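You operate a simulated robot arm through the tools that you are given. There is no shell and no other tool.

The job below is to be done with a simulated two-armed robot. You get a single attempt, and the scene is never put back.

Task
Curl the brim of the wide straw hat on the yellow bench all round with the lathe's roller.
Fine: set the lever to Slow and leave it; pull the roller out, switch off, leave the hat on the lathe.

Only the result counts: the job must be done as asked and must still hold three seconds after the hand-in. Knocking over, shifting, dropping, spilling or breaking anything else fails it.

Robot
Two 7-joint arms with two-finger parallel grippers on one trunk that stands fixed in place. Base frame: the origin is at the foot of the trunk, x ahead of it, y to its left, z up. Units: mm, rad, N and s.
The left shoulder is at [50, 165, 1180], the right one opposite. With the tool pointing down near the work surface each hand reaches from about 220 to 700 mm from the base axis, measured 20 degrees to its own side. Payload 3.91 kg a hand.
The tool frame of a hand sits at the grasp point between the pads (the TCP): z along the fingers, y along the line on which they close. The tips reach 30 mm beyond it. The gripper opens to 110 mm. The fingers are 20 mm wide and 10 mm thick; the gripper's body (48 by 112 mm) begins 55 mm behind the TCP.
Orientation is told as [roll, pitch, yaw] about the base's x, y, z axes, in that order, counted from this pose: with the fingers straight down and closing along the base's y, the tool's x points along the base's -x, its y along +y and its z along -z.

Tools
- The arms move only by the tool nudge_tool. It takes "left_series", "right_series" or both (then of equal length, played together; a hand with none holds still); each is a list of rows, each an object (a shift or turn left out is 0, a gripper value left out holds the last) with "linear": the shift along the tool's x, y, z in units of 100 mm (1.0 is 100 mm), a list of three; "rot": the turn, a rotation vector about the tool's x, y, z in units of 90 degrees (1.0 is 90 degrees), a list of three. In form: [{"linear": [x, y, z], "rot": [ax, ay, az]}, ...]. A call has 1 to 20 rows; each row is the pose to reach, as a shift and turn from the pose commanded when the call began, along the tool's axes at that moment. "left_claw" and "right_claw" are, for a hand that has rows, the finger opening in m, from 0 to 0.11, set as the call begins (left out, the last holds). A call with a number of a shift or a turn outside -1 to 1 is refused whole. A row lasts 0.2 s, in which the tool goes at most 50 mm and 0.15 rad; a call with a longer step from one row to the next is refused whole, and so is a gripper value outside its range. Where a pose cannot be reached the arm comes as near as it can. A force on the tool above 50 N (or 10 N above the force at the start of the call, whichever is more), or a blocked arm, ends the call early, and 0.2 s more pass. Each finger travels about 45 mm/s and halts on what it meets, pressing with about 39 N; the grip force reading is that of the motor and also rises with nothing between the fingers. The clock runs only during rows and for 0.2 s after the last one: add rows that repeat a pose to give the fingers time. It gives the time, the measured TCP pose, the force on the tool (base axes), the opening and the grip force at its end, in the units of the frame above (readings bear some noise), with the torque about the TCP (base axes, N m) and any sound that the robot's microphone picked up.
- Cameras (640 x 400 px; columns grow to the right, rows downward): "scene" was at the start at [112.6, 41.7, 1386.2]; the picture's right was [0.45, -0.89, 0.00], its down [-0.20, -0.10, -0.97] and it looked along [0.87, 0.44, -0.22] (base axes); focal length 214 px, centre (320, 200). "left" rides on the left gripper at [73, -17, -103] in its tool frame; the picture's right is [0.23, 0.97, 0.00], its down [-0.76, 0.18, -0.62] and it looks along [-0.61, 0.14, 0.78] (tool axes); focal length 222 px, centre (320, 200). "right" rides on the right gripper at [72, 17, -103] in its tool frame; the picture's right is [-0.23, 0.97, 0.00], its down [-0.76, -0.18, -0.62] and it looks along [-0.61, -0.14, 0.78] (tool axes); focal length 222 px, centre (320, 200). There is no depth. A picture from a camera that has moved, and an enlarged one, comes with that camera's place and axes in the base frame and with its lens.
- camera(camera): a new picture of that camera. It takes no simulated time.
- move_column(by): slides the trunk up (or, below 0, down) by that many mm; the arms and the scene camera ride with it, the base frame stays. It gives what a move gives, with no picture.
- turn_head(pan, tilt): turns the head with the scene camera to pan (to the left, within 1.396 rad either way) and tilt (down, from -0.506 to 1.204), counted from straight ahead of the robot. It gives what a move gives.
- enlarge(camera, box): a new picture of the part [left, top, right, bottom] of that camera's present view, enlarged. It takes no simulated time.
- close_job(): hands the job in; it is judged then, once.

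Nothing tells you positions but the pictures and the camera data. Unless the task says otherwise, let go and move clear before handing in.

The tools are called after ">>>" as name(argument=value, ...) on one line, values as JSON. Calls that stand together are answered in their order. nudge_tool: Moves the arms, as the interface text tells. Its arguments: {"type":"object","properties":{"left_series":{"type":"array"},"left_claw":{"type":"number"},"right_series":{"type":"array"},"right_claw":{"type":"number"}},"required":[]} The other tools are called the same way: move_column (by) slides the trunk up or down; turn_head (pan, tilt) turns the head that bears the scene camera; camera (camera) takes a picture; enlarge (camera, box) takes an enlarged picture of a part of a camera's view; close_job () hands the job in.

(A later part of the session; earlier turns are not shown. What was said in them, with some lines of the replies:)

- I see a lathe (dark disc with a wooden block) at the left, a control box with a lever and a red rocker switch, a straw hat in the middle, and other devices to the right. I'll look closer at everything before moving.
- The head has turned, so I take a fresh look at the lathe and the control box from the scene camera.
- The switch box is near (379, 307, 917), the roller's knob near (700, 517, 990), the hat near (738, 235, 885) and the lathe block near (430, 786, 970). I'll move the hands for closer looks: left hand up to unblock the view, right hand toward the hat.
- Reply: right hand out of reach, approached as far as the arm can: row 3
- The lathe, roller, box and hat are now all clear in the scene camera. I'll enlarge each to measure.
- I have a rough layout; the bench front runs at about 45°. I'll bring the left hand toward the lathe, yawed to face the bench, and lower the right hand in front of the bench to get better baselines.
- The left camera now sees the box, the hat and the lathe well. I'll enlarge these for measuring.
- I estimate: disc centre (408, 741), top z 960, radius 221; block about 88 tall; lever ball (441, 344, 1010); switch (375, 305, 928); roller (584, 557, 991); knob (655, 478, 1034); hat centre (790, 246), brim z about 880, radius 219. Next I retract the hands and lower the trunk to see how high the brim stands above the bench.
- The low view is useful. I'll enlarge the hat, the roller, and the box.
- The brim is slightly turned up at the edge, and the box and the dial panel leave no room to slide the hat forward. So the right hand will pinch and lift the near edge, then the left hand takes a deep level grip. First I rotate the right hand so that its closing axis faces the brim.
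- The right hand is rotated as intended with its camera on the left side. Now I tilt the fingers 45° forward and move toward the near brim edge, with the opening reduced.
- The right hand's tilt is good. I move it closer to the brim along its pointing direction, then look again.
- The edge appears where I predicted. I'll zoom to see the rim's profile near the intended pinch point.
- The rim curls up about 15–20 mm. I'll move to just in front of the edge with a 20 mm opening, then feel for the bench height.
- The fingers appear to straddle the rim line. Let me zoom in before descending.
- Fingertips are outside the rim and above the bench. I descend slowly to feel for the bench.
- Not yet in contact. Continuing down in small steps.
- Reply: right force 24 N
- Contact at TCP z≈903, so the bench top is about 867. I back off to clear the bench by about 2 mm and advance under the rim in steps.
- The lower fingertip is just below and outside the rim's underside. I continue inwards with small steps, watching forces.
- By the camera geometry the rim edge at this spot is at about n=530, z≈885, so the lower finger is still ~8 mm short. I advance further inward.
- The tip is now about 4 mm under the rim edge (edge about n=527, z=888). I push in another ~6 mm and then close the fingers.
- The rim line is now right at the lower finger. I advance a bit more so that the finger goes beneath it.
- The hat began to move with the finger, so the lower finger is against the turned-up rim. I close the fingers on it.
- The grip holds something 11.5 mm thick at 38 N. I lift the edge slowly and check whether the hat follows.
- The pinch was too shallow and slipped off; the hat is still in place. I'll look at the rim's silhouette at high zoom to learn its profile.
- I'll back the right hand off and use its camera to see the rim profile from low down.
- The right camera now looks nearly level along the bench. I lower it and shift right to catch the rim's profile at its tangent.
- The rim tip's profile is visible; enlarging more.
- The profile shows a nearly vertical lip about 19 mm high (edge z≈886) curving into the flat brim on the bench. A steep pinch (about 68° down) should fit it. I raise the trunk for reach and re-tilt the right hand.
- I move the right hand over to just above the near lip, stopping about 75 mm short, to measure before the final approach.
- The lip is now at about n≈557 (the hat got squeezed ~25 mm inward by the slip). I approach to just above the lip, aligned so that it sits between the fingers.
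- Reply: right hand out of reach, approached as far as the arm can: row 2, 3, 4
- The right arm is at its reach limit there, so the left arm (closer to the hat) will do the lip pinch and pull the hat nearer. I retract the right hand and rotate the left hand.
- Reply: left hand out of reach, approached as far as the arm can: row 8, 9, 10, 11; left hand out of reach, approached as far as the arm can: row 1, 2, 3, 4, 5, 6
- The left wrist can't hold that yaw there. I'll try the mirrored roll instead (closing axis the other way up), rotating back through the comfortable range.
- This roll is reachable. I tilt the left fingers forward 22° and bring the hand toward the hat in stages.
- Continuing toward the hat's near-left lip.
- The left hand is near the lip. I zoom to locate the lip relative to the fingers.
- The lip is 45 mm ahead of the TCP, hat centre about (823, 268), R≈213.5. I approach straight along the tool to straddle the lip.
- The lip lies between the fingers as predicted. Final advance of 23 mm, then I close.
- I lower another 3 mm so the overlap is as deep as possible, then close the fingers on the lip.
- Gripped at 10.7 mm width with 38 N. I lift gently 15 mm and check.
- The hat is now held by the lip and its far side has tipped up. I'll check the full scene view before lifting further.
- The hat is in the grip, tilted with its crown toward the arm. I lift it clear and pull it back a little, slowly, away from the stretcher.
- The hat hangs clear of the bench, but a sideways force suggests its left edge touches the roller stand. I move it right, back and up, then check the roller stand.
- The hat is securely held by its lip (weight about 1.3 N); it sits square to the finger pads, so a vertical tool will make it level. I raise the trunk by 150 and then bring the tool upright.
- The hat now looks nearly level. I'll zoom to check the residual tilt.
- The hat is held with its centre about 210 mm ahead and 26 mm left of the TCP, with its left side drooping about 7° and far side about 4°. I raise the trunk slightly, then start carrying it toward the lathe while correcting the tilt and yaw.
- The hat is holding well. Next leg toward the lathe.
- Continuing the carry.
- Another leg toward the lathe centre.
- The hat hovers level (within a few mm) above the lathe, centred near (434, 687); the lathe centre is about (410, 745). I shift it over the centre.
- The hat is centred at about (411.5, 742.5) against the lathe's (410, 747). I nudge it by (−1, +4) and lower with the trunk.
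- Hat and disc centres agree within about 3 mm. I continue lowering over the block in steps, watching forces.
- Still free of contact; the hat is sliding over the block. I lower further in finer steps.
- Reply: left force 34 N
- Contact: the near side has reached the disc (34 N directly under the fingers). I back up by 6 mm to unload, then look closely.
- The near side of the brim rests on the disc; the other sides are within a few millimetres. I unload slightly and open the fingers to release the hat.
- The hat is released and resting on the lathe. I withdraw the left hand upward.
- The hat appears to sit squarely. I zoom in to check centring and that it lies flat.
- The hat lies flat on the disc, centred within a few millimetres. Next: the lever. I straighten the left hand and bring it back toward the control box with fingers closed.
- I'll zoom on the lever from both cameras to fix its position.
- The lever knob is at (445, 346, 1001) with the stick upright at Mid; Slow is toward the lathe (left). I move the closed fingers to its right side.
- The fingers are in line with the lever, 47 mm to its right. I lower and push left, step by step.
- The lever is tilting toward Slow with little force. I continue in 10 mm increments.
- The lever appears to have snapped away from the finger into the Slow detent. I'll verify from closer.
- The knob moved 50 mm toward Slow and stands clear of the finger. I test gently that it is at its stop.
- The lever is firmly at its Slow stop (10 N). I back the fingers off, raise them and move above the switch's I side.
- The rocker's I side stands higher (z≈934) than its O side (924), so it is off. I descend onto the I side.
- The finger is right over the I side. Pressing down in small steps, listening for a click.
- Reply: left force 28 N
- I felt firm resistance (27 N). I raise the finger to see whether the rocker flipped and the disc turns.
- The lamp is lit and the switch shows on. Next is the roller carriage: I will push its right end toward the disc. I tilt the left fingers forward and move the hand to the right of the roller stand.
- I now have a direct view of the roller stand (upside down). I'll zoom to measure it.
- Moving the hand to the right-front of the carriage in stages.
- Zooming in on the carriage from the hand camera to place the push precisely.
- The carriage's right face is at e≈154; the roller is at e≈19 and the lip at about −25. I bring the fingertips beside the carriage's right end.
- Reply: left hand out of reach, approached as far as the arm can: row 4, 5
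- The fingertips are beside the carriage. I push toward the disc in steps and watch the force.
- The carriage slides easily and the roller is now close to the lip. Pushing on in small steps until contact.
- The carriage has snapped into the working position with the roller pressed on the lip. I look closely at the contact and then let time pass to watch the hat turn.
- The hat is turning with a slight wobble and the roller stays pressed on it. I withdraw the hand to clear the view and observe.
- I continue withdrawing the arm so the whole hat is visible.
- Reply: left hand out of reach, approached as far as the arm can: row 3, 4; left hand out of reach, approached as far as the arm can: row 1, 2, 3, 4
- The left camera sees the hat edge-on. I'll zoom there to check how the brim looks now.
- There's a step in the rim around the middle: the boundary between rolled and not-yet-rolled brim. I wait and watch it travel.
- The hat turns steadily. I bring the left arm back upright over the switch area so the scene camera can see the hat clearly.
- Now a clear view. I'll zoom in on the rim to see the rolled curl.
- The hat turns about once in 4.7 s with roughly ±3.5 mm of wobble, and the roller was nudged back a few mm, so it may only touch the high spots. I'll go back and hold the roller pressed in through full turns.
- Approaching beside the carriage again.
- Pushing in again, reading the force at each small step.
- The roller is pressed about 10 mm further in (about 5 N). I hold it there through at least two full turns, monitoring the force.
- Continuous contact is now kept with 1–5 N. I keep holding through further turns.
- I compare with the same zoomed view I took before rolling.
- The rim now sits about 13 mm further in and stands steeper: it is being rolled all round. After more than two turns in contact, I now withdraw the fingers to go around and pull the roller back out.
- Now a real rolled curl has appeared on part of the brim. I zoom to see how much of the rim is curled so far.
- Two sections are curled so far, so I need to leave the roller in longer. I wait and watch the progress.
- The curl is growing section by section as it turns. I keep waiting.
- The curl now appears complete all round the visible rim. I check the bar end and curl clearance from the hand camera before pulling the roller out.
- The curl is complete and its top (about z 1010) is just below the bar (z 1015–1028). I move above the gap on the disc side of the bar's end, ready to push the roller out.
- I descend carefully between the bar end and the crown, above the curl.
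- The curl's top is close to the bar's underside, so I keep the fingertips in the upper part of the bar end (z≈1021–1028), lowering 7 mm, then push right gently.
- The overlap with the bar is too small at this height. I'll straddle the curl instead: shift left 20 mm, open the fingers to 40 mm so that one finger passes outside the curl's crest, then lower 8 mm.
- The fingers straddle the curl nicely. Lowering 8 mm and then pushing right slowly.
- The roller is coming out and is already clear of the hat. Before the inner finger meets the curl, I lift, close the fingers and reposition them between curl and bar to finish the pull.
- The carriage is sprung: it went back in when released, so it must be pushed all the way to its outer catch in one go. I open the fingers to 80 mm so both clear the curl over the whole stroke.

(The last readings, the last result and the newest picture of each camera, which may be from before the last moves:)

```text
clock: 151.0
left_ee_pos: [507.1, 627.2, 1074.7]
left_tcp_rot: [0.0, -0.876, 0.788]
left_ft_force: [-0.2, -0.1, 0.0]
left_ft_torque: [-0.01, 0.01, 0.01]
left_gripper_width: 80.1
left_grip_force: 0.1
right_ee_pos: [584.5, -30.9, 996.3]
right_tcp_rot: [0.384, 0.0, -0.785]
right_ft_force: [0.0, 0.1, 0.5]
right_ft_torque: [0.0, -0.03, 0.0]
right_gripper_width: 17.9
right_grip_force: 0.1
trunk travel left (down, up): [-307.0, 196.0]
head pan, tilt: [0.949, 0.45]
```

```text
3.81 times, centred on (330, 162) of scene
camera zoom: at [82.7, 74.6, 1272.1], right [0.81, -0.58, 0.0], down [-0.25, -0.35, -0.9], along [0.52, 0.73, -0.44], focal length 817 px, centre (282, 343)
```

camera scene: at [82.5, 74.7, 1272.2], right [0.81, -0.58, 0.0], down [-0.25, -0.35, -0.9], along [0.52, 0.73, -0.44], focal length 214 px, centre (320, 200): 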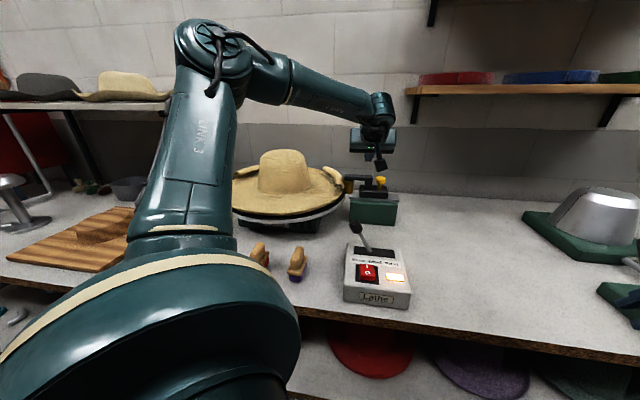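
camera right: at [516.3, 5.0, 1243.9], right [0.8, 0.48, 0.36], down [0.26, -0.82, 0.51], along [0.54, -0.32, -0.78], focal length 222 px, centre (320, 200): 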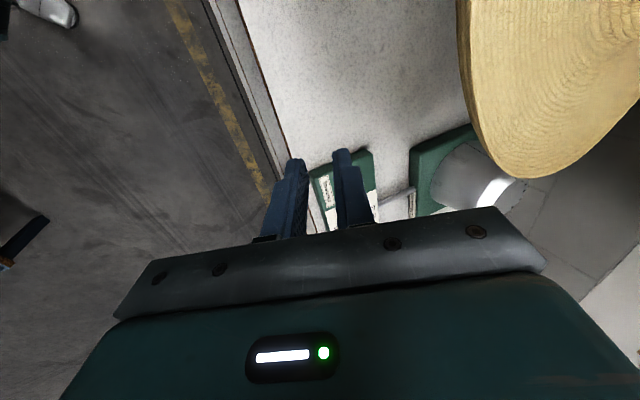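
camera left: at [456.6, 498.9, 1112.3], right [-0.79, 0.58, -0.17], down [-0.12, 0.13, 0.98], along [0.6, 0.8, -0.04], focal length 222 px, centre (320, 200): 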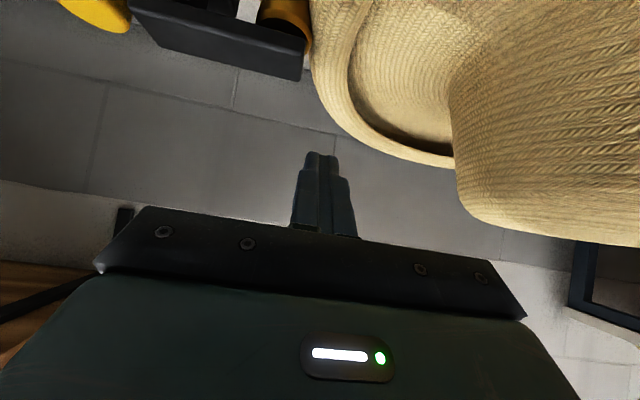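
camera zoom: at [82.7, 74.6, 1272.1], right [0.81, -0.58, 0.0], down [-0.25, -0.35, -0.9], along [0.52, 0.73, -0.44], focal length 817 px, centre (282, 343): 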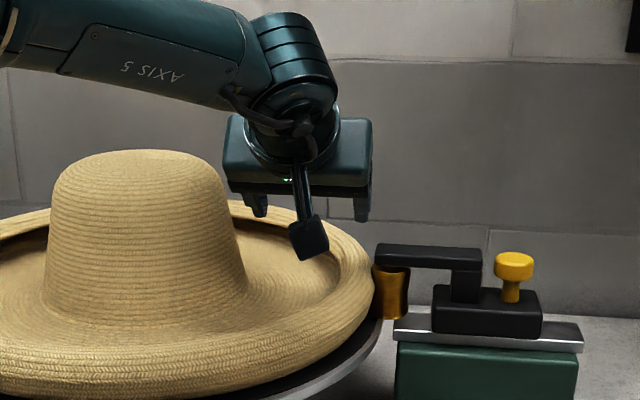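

Good clearances on both sides. Lowering 32 mm so that the right finger stands beside the bar's end.

>>> nudge_tool(left_series=[{"linear": [0.08, 0, 0.067]}, {"linear": [0.16, 0, 0.134]}, {"linear": [0.243, 0, 0.203]}, {"linear": [0.243, 0, 0.203]}])

>>> enlarge(camera="left", box=[180, 0, 500, 220])

```text
clock: 152.0
left_ee_pos: [507.5, 628.1, 1042.9]
left_tcp_rot: [-0.002, -0.872, 0.786]
left_ft_force: [-0.3, 0.0, -0.6]
left_ft_torque: [-0.03, 0.0, -0.01]
left_gripper_width: 80.2
left_grip_force: 0.1
right_ee_pos: [585.8, -29.7, 996.9]
right_tcp_rot: [0.384, 0.0, -0.785]
right_ft_force: [1.3, 0.7, 0.8]
right_ft_torque: [0.03, 0.01, -0.03]
right_gripper_width: 17.9
right_grip_force: 0.0
trunk travel left (down, up): [-307.0, 196.0]
head pan, tilt: [0.949, 0.45]
```

```text
1.82 times, centred on (340, 110) of left
camera zoom: at [430.0, 526.3, 1053.5], right [-0.79, 0.58, -0.17], down [-0.12, 0.13, 0.98], along [0.6, 0.8, -0.04], focal length 404 px, centre (284, 364)
```

zoom: 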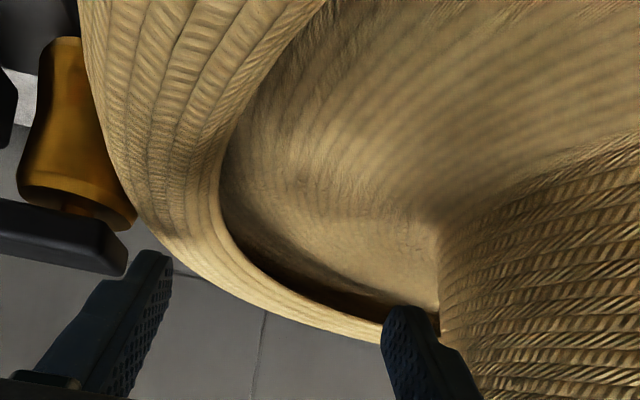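

The finger overlaps the bar end well. I push right in one continuous stroke of 42 mm.

>>> nudge_tool(left_series=[{"linear": [0, -0.06, 0]}, {"linear": [0, -0.12, 0]}, {"linear": [0, -0.18, 0]}, {"linear": [0, -0.24, 0]}, {"linear": [0, -0.3, 0]}, {"linear": [0, -0.36, 0]}, {"linear": [0, -0.42, 0]}])

>>> enlarge(camera="left", box=[180, 0, 500, 220])

>>> enlarge(camera="scene", box=[300, 130, 420, 220])

```text
clock: 153.6
left_ee_pos: [536.3, 599.2, 1043.3]
left_tcp_rot: [0.002, -0.873, 0.787]
left_ft_force: [-3.1, 2.5, -0.2]
left_ft_torque: [0.09, 0.04, -0.04]
left_gripper_width: 78.1
left_grip_force: 0.1
right_ee_pos: [584.9, -29.9, 996.7]
right_tcp_rot: [0.383, 0.0, -0.785]
right_ft_force: [-0.1, -0.8, 0.8]
right_ft_torque: [-0.03, 0.02, 0.02]
right_gripper_width: 18.0
right_grip_force: 0.1
trunk travel left (down, up): [-307.0, 196.0]
head pan, tilt: [0.949, 0.45]
```

```text
1.82 times, centred on (340, 110) of left
camera zoom: at [459.0, 497.0, 1054.1], right [-0.79, 0.58, -0.17], down [-0.12, 0.13, 0.98], along [0.6, 0.8, -0.04], focal length 404 px, centre (284, 364)
```

zoom: 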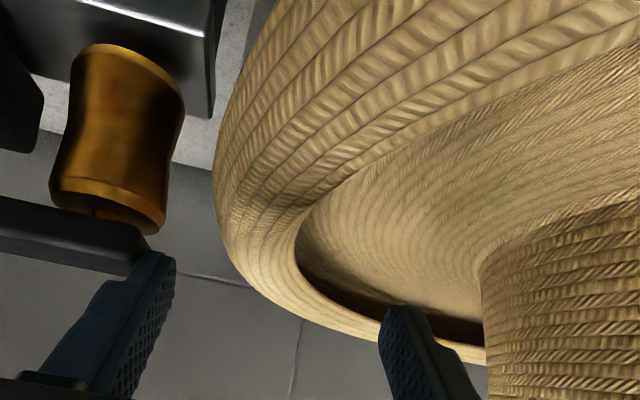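

```text
4.44 times, centred on (360, 175) of scene
camera zoom: at [82.2, 75.0, 1272.2], right [0.81, -0.58, 0.0], down [-0.25, -0.35, -0.9], along [0.52, 0.73, -0.44], focal length 953 px, centre (142, 311)
```

zoom: 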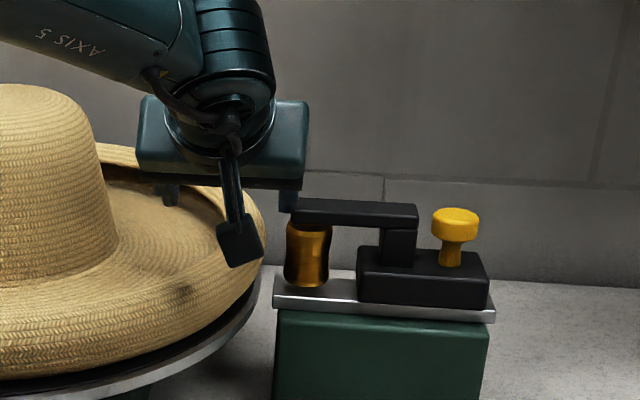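

The carriage is back at its original outer position with 4 N of resistance. I push 2 mm more to make sure it catches, then back off and check that it stays.

>>> nudge_tool(left_series=[{"linear": [0, -0.02, 0]}, {"linear": [0, -0.03, 0]}, {"linear": [0, -0.03, 0]}])

>>> nudge_tool(left_series=[{"linear": [0, 0.05, 0]}, {"linear": [0, 0.12, 0]}, {"linear": [0, 0.12, 0]}, {"linear": [0, 0.12, 0]}])

>>> enlarge(camera="scene", box=[300, 130, 420, 220])

>>> enlarge(camera="left", box=[180, 0, 500, 220])

```text
clock: 154.4
left_ee_pos: [537.2, 596.0, 1042.7]
left_tcp_rot: [-0.001, -0.872, 0.789]
left_ft_force: [-9.5, 7.1, 0.1]
left_ft_torque: [0.09, 0.18, -0.06]
left_gripper_width: 74.0
left_grip_force: 0.1
right_ee_pos: [583.5, -29.7, 999.0]
right_tcp_rot: [0.383, -0.002, -0.786]
right_ft_force: [0.2, 1.0, -0.3]
right_ft_torque: [0.01, 0.02, 0.0]
right_gripper_width: 18.1
right_grip_force: 0.0
trunk travel left (down, up): [-307.0, 196.0]
head pan, tilt: [0.949, 0.45]
```

```text
clock: 155.4
left_ee_pos: [530.8, 603.1, 1043.2]
left_tcp_rot: [0.0, -0.874, 0.786]
left_ft_force: [-0.1, 1.3, -0.3]
left_ft_torque: [0.04, -0.05, -0.01]
left_gripper_width: 80.1
left_grip_force: 0.2
right_ee_pos: [585.3, -30.1, 997.8]
right_tcp_rot: [0.383, 0.0, -0.786]
right_ft_force: [0.8, 0.0, 0.5]
right_ft_torque: [0.01, 0.01, -0.01]
right_gripper_width: 17.8
right_grip_force: 0.1
trunk travel left (down, up): [-307.0, 196.0]
head pan, tilt: [0.949, 0.45]
```

```text
4.44 times, centred on (360, 175) of scene
camera zoom: at [82.8, 74.7, 1272.1], right [0.81, -0.58, 0.0], down [-0.25, -0.35, -0.9], along [0.52, 0.73, -0.44], focal length 953 px, centre (142, 311)
```

zoom: 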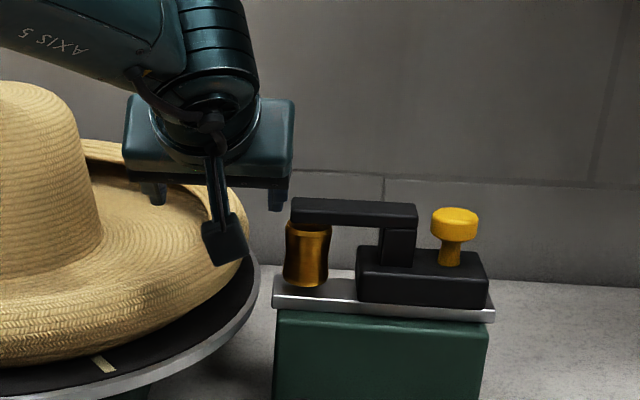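

```text
1.82 times, centred on (340, 110) of left
camera zoom: at [452.7, 502.9, 1054.5], right [-0.79, 0.58, -0.17], down [-0.12, 0.13, 0.98], along [0.6, 0.8, -0.04], focal length 404 px, centre (284, 364)
```

zoom: 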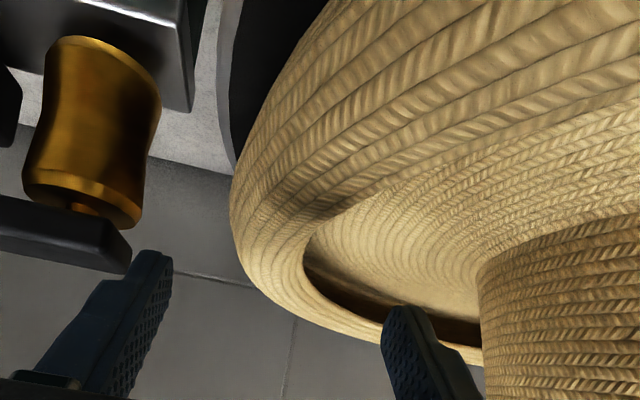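

The roller stays out at its catch. Now I lift the hand clear, close the fingers, and go back to the switch.

>>> nudge_tool(left_series=[{"linear": [-0.12, 0.03, -0.1]}, {"linear": [-0.25, 0.03, -0.21]}, {"linear": [-0.4, 0.03, -0.33]}, {"linear": [-0.54, 0.03, -0.45]}])

>>> nudge_tool(left_series=[{"linear": [0.16, 0, -0.19]}, {"linear": [0.32, 0, -0.38]}, {"linear": [0.48, 0, -0.58]}, {"linear": [0.64, 0, -0.77]}, {"linear": [0.78, 0, -0.94]}], left_claw=0.0)

>>> camera(camera="scene")

```text
clock: 156.4
left_ee_pos: [527.9, 607.3, 1113.7]
left_tcp_rot: [0.0, -0.873, 0.789]
left_ft_force: [-0.6, -0.6, -0.1]
left_ft_torque: [-0.01, 0.04, 0.06]
left_gripper_width: 79.8
left_grip_force: 0.1
right_ee_pos: [583.8, -29.8, 996.3]
right_tcp_rot: [0.384, 0.0, -0.787]
right_ft_force: [-0.8, -0.1, -0.2]
right_ft_torque: [-0.01, 0.01, 0.01]
right_gripper_width: 18.0
right_grip_force: 0.1
trunk travel left (down, up): [-307.0, 196.0]
head pan, tilt: [0.949, 0.45]
```

```text
clock: 157.6
left_ee_pos: [442.2, 521.6, 1112.2]
left_tcp_rot: [0.0, -0.874, 0.789]
left_ft_force: [-0.4, 0.6, -0.4]
left_ft_torque: [-0.06, 0.02, 0.0]
left_gripper_width: 0.0
left_grip_force: 25.8
right_ee_pos: [584.2, -29.8, 997.8]
right_tcp_rot: [0.384, -0.001, -0.783]
right_ft_force: [0.3, 0.2, 0.6]
right_ft_torque: [0.01, 0.01, -0.02]
right_gripper_width: 18.2
right_grip_force: 0.0
trunk travel left (down, up): [-307.0, 196.0]
head pan, tilt: [0.949, 0.45]
```

```text
taken
camera scene: at [82.6, 74.5, 1272.2], right [0.81, -0.58, 0.0], down [-0.25, -0.35, -0.9], along [0.52, 0.73, -0.43], focal length 214 px, centre (320, 200)
```

scene: 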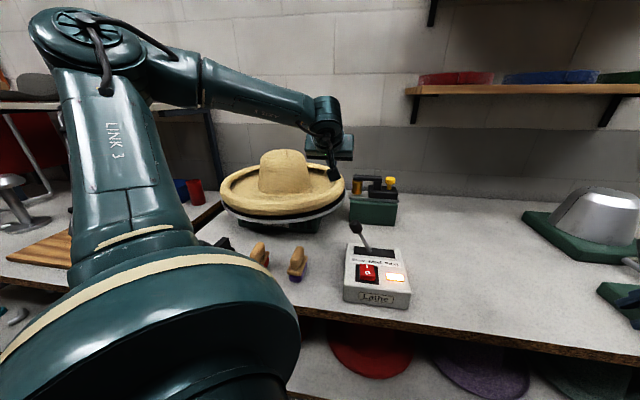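

The left side is visible now. I zoom to confirm that the curl is complete all round as it turns.

>>> enlarge(camera="scene", box=[205, 130, 385, 245])

>>> nudge_tool(left_series=[{"linear": [0.16, -0.15, -0.1], "rot": [0, 0.09, 0]}, {"linear": [0.3, -0.3, -0.25], "rot": [0, 0.18, 0]}, {"linear": [0.4, -0.45, -0.4], "rot": [0, 0.27, 0]}, {"linear": [0.5, -0.6, -0.55], "rot": [0, 0.36, 0]}, {"linear": [0.6, -0.75, -0.65], "rot": [0, 0.45, 0]}, {"linear": [0.64, -0.9, -0.7], "rot": [0, 0.54, 0]}, {"linear": [0.64, -0.95, -0.7], "rot": [0, 0.556, 0]}])

>>> enlarge(camera="scene", box=[205, 130, 385, 245])

>>> camera(camera="left")

```text
3.48 times, centred on (295, 188) of scene
camera zoom: at [82.6, 74.5, 1272.2], right [0.81, -0.58, 0.0], down [-0.25, -0.35, -0.9], along [0.52, 0.73, -0.43], focal length 746 px, centre (407, 244)
```

zoom: 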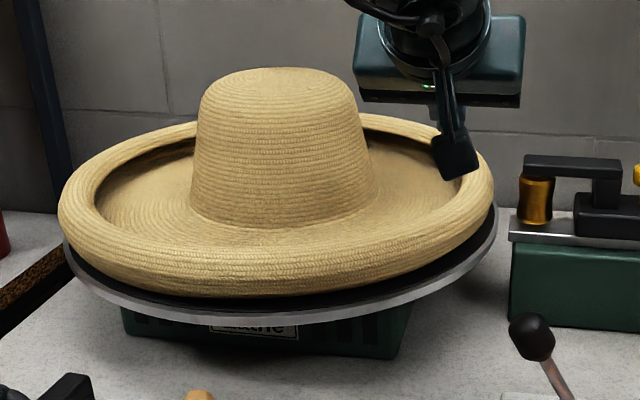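

```text
clock: 159.2
left_ee_pos: [442.9, 385.6, 1109.7]
left_tcp_rot: [0.002, 0.001, 0.784]
left_ft_force: [0.3, -0.7, 0.4]
left_ft_torque: [0.04, -0.01, 0.0]
left_gripper_width: 0.1
left_grip_force: 38.1
right_ee_pos: [585.4, -30.6, 996.2]
right_tcp_rot: [0.385, -0.001, -0.785]
right_ft_force: [-0.3, -0.1, 0.3]
right_ft_torque: [0.0, 0.01, -0.02]
right_gripper_width: 18.0
right_grip_force: 0.1
trunk travel left (down, up): [-307.0, 196.0]
head pan, tilt: [0.949, 0.45]
```

```text
3.48 times, centred on (295, 188) of scene
camera zoom: at [82.7, 74.6, 1272.1], right [0.81, -0.58, 0.0], down [-0.25, -0.35, -0.9], along [0.52, 0.73, -0.44], focal length 746 px, centre (407, 244)
```

zoom: 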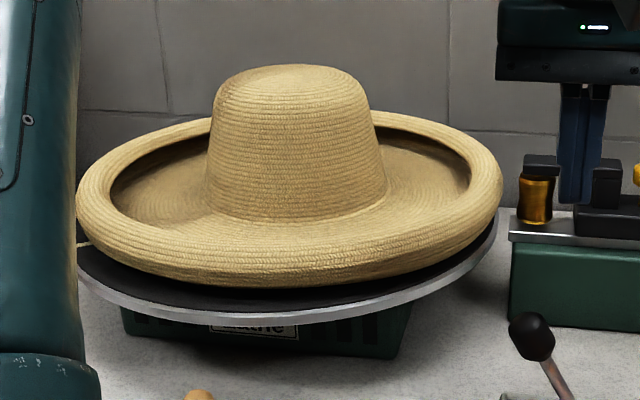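

```text
taken
camera left: at [402.8, 321.9, 1212.5], right [-0.85, 0.53, 0.0], down [0.41, 0.66, 0.62], along [0.33, 0.53, -0.78], focal length 222 px, centre (320, 200)
```

left: 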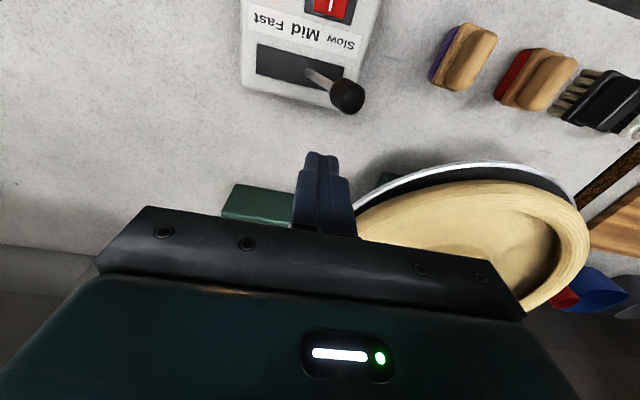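

The curl is complete all round and the roller is out. Now I move above the O side of the switch.

>>> nudge_tool(left_series=[{"linear": [0.25, -0.02, 0]}, {"linear": [0.5, -0.04, 0]}, {"linear": [0.75, -0.06, 0]}, {"linear": [1.0, -0.08, 0]}])

>>> nudge_tool(left_series=[{"linear": [0.1, 0, 0.1]}, {"linear": [0.2, 0, 0.3]}, {"linear": [0.2, 0, 0.5]}, {"linear": [0.2, 0, 0.7]}, {"linear": [0.2, 0, 0.7]}])

>>> camera(camera="left")

>>> enlarge(camera="scene", box=[335, 165, 435, 315])

```text
clock: 160.2
left_ee_pos: [377.3, 310.0, 1108.8]
left_tcp_rot: [-0.001, 0.002, 0.788]
left_ft_force: [-0.6, 0.4, -0.1]
left_ft_torque: [0.01, 0.02, 0.02]
left_gripper_width: 0.0
left_grip_force: 37.9
right_ee_pos: [583.9, -30.5, 998.2]
right_tcp_rot: [0.384, 0.001, -0.785]
right_ft_force: [-0.8, -0.3, 0.0]
right_ft_torque: [0.0, -0.01, 0.0]
right_gripper_width: 17.9
right_grip_force: 0.0
trunk travel left (down, up): [-307.0, 196.0]
head pan, tilt: [0.949, 0.45]
```

```text
clock: 161.4
left_ee_pos: [364.4, 295.8, 1040.2]
left_tcp_rot: [0.0, 0.0, 0.788]
left_ft_force: [0.2, 0.0, 0.0]
left_ft_torque: [0.02, 0.03, -0.01]
left_gripper_width: 0.2
left_grip_force: 37.8
right_ee_pos: [584.9, -31.0, 997.4]
right_tcp_rot: [0.384, 0.0, -0.784]
right_ft_force: [0.5, -0.3, 0.0]
right_ft_torque: [-0.02, 0.01, 0.0]
right_gripper_width: 17.9
right_grip_force: 0.1
trunk travel left (down, up): [-307.0, 196.0]
head pan, tilt: [0.949, 0.45]
```

```text
taken
camera left: at [324.2, 232.1, 1143.4], right [-0.85, 0.53, 0.0], down [0.41, 0.66, 0.62], along [0.33, 0.53, -0.78], focal length 222 px, centre (320, 200)
```

left: 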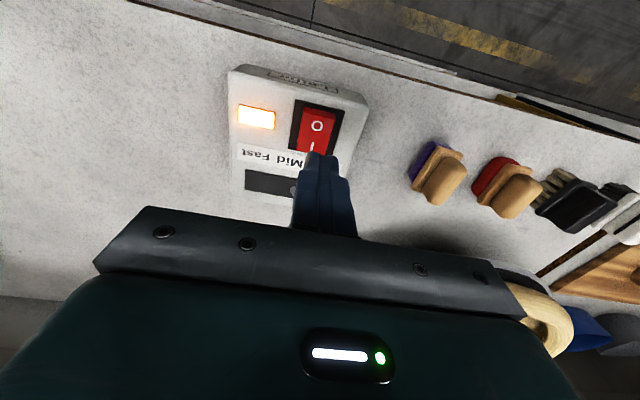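

```text
2.67 times, centred on (385, 240) of scene
camera zoom: at [82.7, 74.6, 1272.1], right [0.81, -0.58, 0.0], down [-0.25, -0.35, -0.9], along [0.52, 0.73, -0.44], focal length 572 px, centre (147, 93)
```

zoom: 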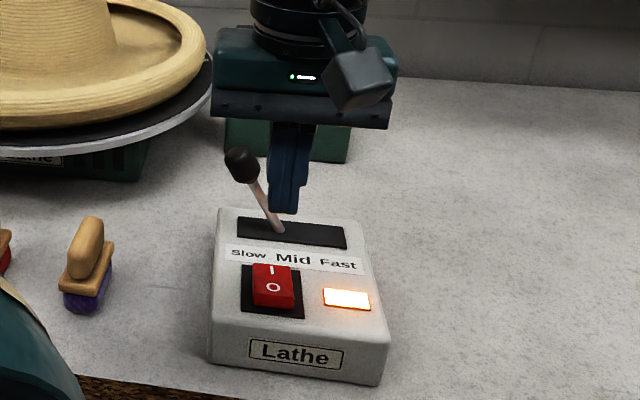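

The O side is at (369, 299, 929), directly below the fingertips. Descending to press it.

>>> nudge_tool(left_series=[{"linear": [-0.02, 0, 0.25]}, {"linear": [-0.02, 0, 0.5]}, {"linear": [-0.02, 0, 0.7]}, {"linear": [-0.02, 0, 0.74]}])

>>> nudge_tool(left_series=[{"linear": [0, 0, 0.03]}, {"linear": [0, 0, 0.06]}, {"linear": [0, 0, 0.06]}])

>>> enlarge(camera="scene", box=[335, 165, 435, 315])

```text
clock: 162.4
left_ee_pos: [364.9, 296.5, 965.0]
left_tcp_rot: [0.0, 0.0, 0.788]
left_ft_force: [-0.2, 0.2, -0.7]
left_ft_torque: [-0.01, 0.02, 0.01]
left_gripper_width: 0.1
left_grip_force: 37.7
right_ee_pos: [585.0, -30.3, 997.1]
right_tcp_rot: [0.385, -0.001, -0.786]
right_ft_force: [0.3, 0.2, -0.4]
right_ft_torque: [0.0, 0.0, 0.0]
right_gripper_width: 17.7
right_grip_force: 0.1
trunk travel left (down, up): [-307.0, 196.0]
head pan, tilt: [0.949, 0.45]
```

```text
clock: 163.2
left_ee_pos: [364.1, 297.8, 958.9]
left_tcp_rot: [0.0, -0.001, 0.788]
left_ft_force: [-0.7, -0.7, 1.2]
left_ft_torque: [-0.01, 0.05, -0.03]
left_gripper_width: 0.0
left_grip_force: 38.0
right_ee_pos: [584.5, -30.9, 997.6]
right_tcp_rot: [0.383, 0.001, -0.785]
right_ft_force: [1.3, -0.2, 0.4]
right_ft_torque: [0.0, 0.02, 0.03]
right_gripper_width: 17.9
right_grip_force: 0.0
trunk travel left (down, up): [-307.0, 196.0]
head pan, tilt: [0.949, 0.45]
```

```text
2.67 times, centred on (385, 240) of scene
camera zoom: at [82.6, 74.5, 1272.2], right [0.81, -0.58, 0.0], down [-0.25, -0.35, -0.9], along [0.52, 0.73, -0.44], focal length 572 px, centre (147, 93)
```

zoom: 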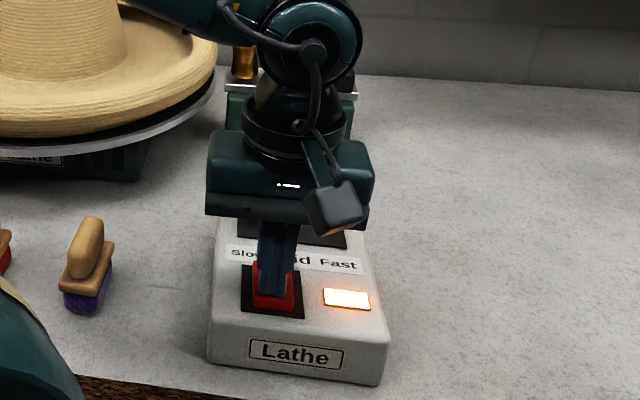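

Just touching. Pressing a few more millimetres.

>>> nudge_tool(left_series=[{"linear": [0, 0, 0.02]}, {"linear": [0, 0, 0.035]}, {"linear": [0, 0, 0.035]}])

>>> enlarge(camera="scene", box=[335, 165, 435, 315])

```text
clock: 164.0
left_ee_pos: [364.9, 297.0, 957.7]
left_tcp_rot: [-0.001, -0.004, 0.787]
left_ft_force: [-2.2, 3.5, 13.2]
left_ft_torque: [0.24, -0.02, -0.04]
left_gripper_width: 0.0
left_grip_force: 38.1
right_ee_pos: [583.7, -29.6, 998.0]
right_tcp_rot: [0.383, 0.001, -0.785]
right_ft_force: [0.7, -0.6, 0.1]
right_ft_torque: [0.03, -0.01, 0.02]
right_gripper_width: 18.1
right_grip_force: 0.0
trunk travel left (down, up): [-307.0, 196.0]
head pan, tilt: [0.949, 0.45]
```

```text
2.67 times, centred on (385, 240) of scene
camera zoom: at [81.7, 74.4, 1272.4], right [0.81, -0.58, 0.0], down [-0.25, -0.35, -0.9], along [0.52, 0.73, -0.43], focal length 572 px, centre (147, 93)
```

zoom: 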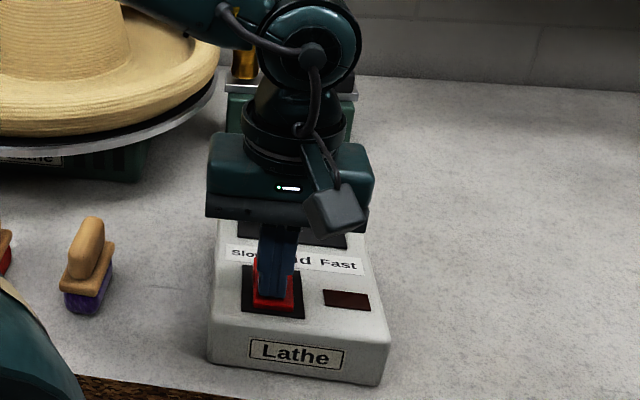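

The lamp has gone out: the lathe is off. I lift the hand clear of the box.

>>> nudge_tool(left_series=[{"linear": [0, 0, -0.1]}, {"linear": [0, 0, -0.3]}, {"linear": [0, 0, -0.6]}, {"linear": [0, 0, -0.9]}])

>>> nudge_tool(left_series=[{"linear": [0.2, 0, -0.2]}, {"linear": [0.4, 0, -0.4]}, {"linear": [0.6, 0, -0.6]}, {"linear": [0.8, 0, -0.8]}, {"linear": [0.8, 0, -0.8]}])

>>> camera(camera="scene")

>>> enlarge(camera="scene", box=[205, 130, 425, 320])

```text
clock: 165.0
left_ee_pos: [364.6, 297.5, 1044.4]
left_tcp_rot: [0.0, -0.001, 0.785]
left_ft_force: [-0.6, -0.3, -1.1]
left_ft_torque: [-0.01, 0.0, -0.01]
left_gripper_width: 0.2
left_grip_force: 37.5
right_ee_pos: [585.9, -30.2, 997.7]
right_tcp_rot: [0.384, 0.0, -0.784]
right_ft_force: [1.0, -0.6, 0.4]
right_ft_torque: [-0.01, 0.02, -0.01]
right_gripper_width: 18.0
right_grip_force: 0.1
trunk travel left (down, up): [-307.0, 196.0]
head pan, tilt: [0.949, 0.45]
```

```text
clock: 166.2
left_ee_pos: [307.3, 240.6, 1126.0]
left_tcp_rot: [-0.001, -0.001, 0.788]
left_ft_force: [0.6, -0.9, 1.0]
left_ft_torque: [-0.03, -0.01, 0.0]
left_gripper_width: 0.3
left_grip_force: 37.2
right_ee_pos: [584.0, -31.6, 997.1]
right_tcp_rot: [0.383, 0.001, -0.785]
right_ft_force: [0.1, -0.3, -0.1]
right_ft_torque: [-0.02, 0.0, -0.03]
right_gripper_width: 18.0
right_grip_force: 0.2
trunk travel left (down, up): [-307.0, 196.0]
head pan, tilt: [0.949, 0.45]
```

```text
taken
camera scene: at [82.7, 74.7, 1272.1], right [0.81, -0.58, 0.0], down [-0.25, -0.35, -0.9], along [0.52, 0.73, -0.44], focal length 214 px, centre (320, 200)
```

scene: 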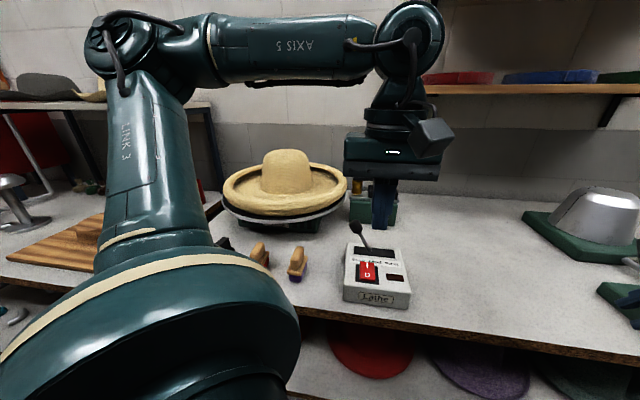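

```text
2.11 times, centred on (315, 225) of scene
camera zoom: at [82.7, 74.7, 1272.1], right [0.81, -0.58, 0.0], down [-0.25, -0.35, -0.9], along [0.52, 0.73, -0.44], focal length 452 px, centre (330, 147)
```

zoom: 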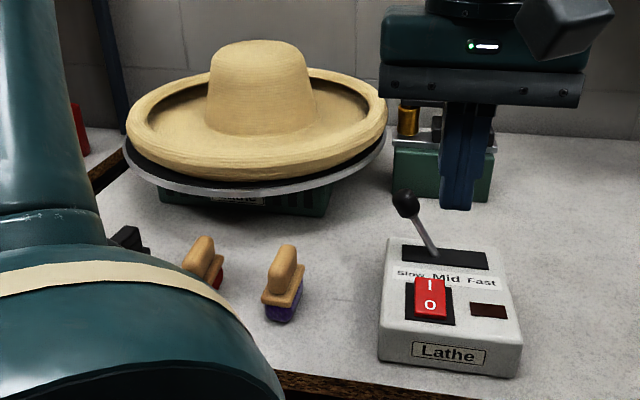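

The lathe is off with the lever at Slow. I move the hand further away and check the roller, the curl and the surroundings.

>>> nudge_tool(left_series=[{"linear": [0.15, 0.1, -0.15]}, {"linear": [0.3, 0.3, -0.3]}, {"linear": [0.3, 0.5, -0.5]}, {"linear": [0.3, 0.7, -0.7]}, {"linear": [0.3, 0.7, -0.7]}])

>>> camera(camera="scene")

>>> enlarge(camera="scene", box=[205, 130, 425, 260])

>>> camera(camera="left")

```text
clock: 167.4
left_ee_pos: [238.4, 271.1, 1194.8]
left_tcp_rot: [0.001, 0.001, 0.787]
left_ft_force: [-0.9, 0.6, 0.2]
left_ft_torque: [-0.02, -0.02, 0.0]
left_gripper_width: 0.0
left_grip_force: 37.8
right_ee_pos: [585.2, -29.2, 998.3]
right_tcp_rot: [0.381, -0.001, -0.786]
right_ft_force: [0.1, 0.7, 0.0]
right_ft_torque: [0.04, 0.02, 0.0]
right_gripper_width: 17.9
right_grip_force: 0.0
trunk travel left (down, up): [-307.0, 196.0]
head pan, tilt: [0.949, 0.45]
```

```text
taken
camera scene: at [82.7, 74.7, 1272.1], right [0.81, -0.58, 0.0], down [-0.25, -0.35, -0.9], along [0.52, 0.73, -0.44], focal length 214 px, centre (320, 200)
```

scene: 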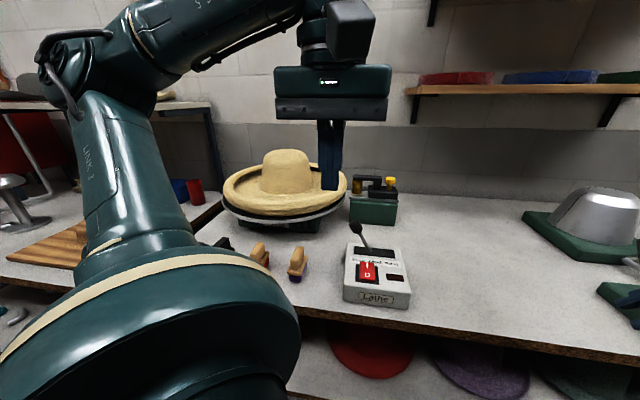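

```text
2.91 times, centred on (315, 195) of scene
camera zoom: at [82.7, 74.7, 1272.1], right [0.81, -0.58, 0.0], down [-0.25, -0.35, -0.9], along [0.52, 0.73, -0.44], focal length 624 px, centre (334, 214)
```

zoom: 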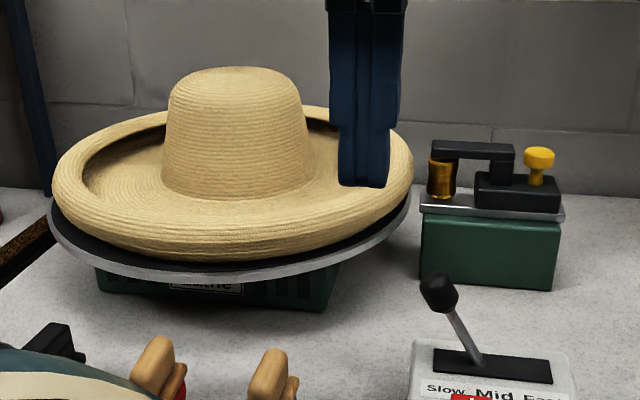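

```text
taken
camera left: at [199.6, 207.5, 1298.5], right [-0.85, 0.53, 0.0], down [0.41, 0.66, 0.62], along [0.33, 0.53, -0.78], focal length 222 px, centre (320, 200)
```

left: 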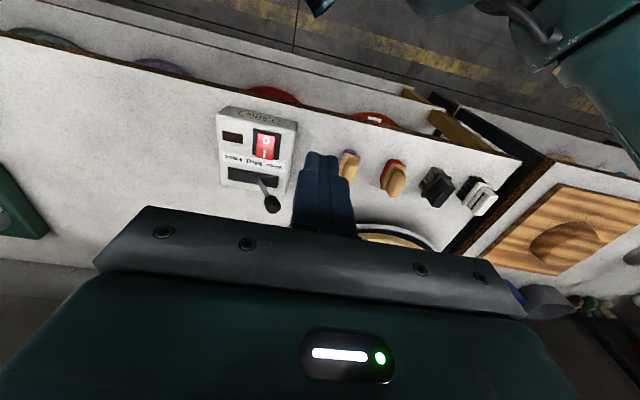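

The roller is out, the curl is complete, the lever is at Slow and the switch is off. I wait a moment to confirm the hat is at rest.

>>> nudge_tool(left_series=[{}, {}, {}, {}, {}])

>>> enlarge(camera="scene", box=[205, 130, 425, 260])

>>> enlarge(camera="scene", box=[335, 160, 415, 315])

```text
clock: 168.6
left_ee_pos: [239.6, 271.3, 1194.4]
left_tcp_rot: [-0.001, 0.0, 0.787]
left_ft_force: [-1.0, -0.2, 0.9]
left_ft_torque: [0.01, 0.01, -0.01]
left_gripper_width: 0.0
left_grip_force: 37.6
right_ee_pos: [584.6, -29.3, 996.7]
right_tcp_rot: [0.385, -0.001, -0.786]
right_ft_force: [-0.1, -0.3, 0.6]
right_ft_torque: [-0.01, 0.02, -0.06]
right_gripper_width: 18.0
right_grip_force: 0.2
trunk travel left (down, up): [-307.0, 196.0]
head pan, tilt: [0.949, 0.45]
```

```text
2.91 times, centred on (315, 195) of scene
camera zoom: at [82.7, 74.6, 1272.1], right [0.81, -0.58, 0.0], down [-0.25, -0.35, -0.9], along [0.52, 0.73, -0.44], focal length 624 px, centre (334, 214)
```

zoom: 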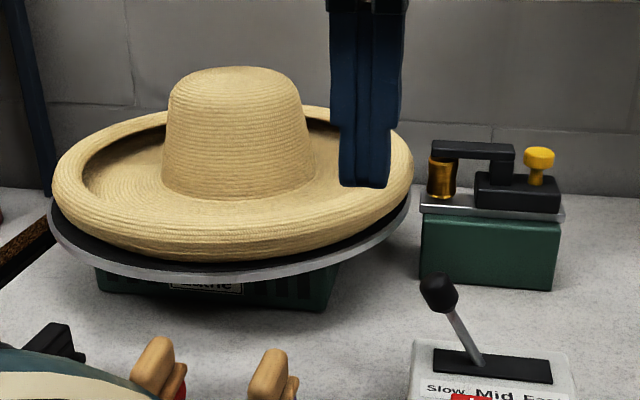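

```text
2.58 times, centred on (375, 238) of scene
camera zoom: at [82.7, 74.6, 1272.1], right [0.81, -0.58, 0.0], down [-0.25, -0.35, -0.9], along [0.52, 0.73, -0.44], focal length 554 px, centre (178, 103)
```

zoom: 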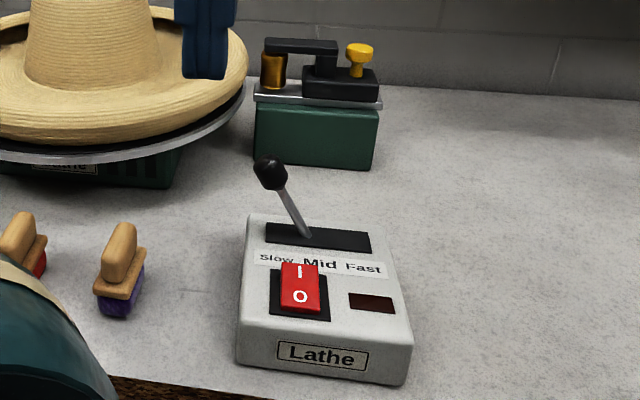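

The hat is at rest on the lathe with its brim curled all round. The roller is out on its catch, the lever is at Slow, the switch is off with the lamp dark, and both hands are clear. I am handing in the job.

>>> close_job()

```text
The job is handed in.
```

The hat's brim is curled all the way round, and I have handed in the job. The hat is at rest on the lathe, the lever is at Slow, the roller is out on its catch, and the switch is off with the lamp dark.

- **Several turns:** The hat sits a few millimetres off centre on the block. The brim therefore curled in sections over several turns, and I held the roller in by hand for part of that.
- **Contact while lifting:** The hat's edge touched the roller stand with about 4 N when I lifted it from the bench. The pictures afterwards showed nothing on the bench out of place.

I confirmed the result from the cameras about four seconds after switching off, with both hands clear.
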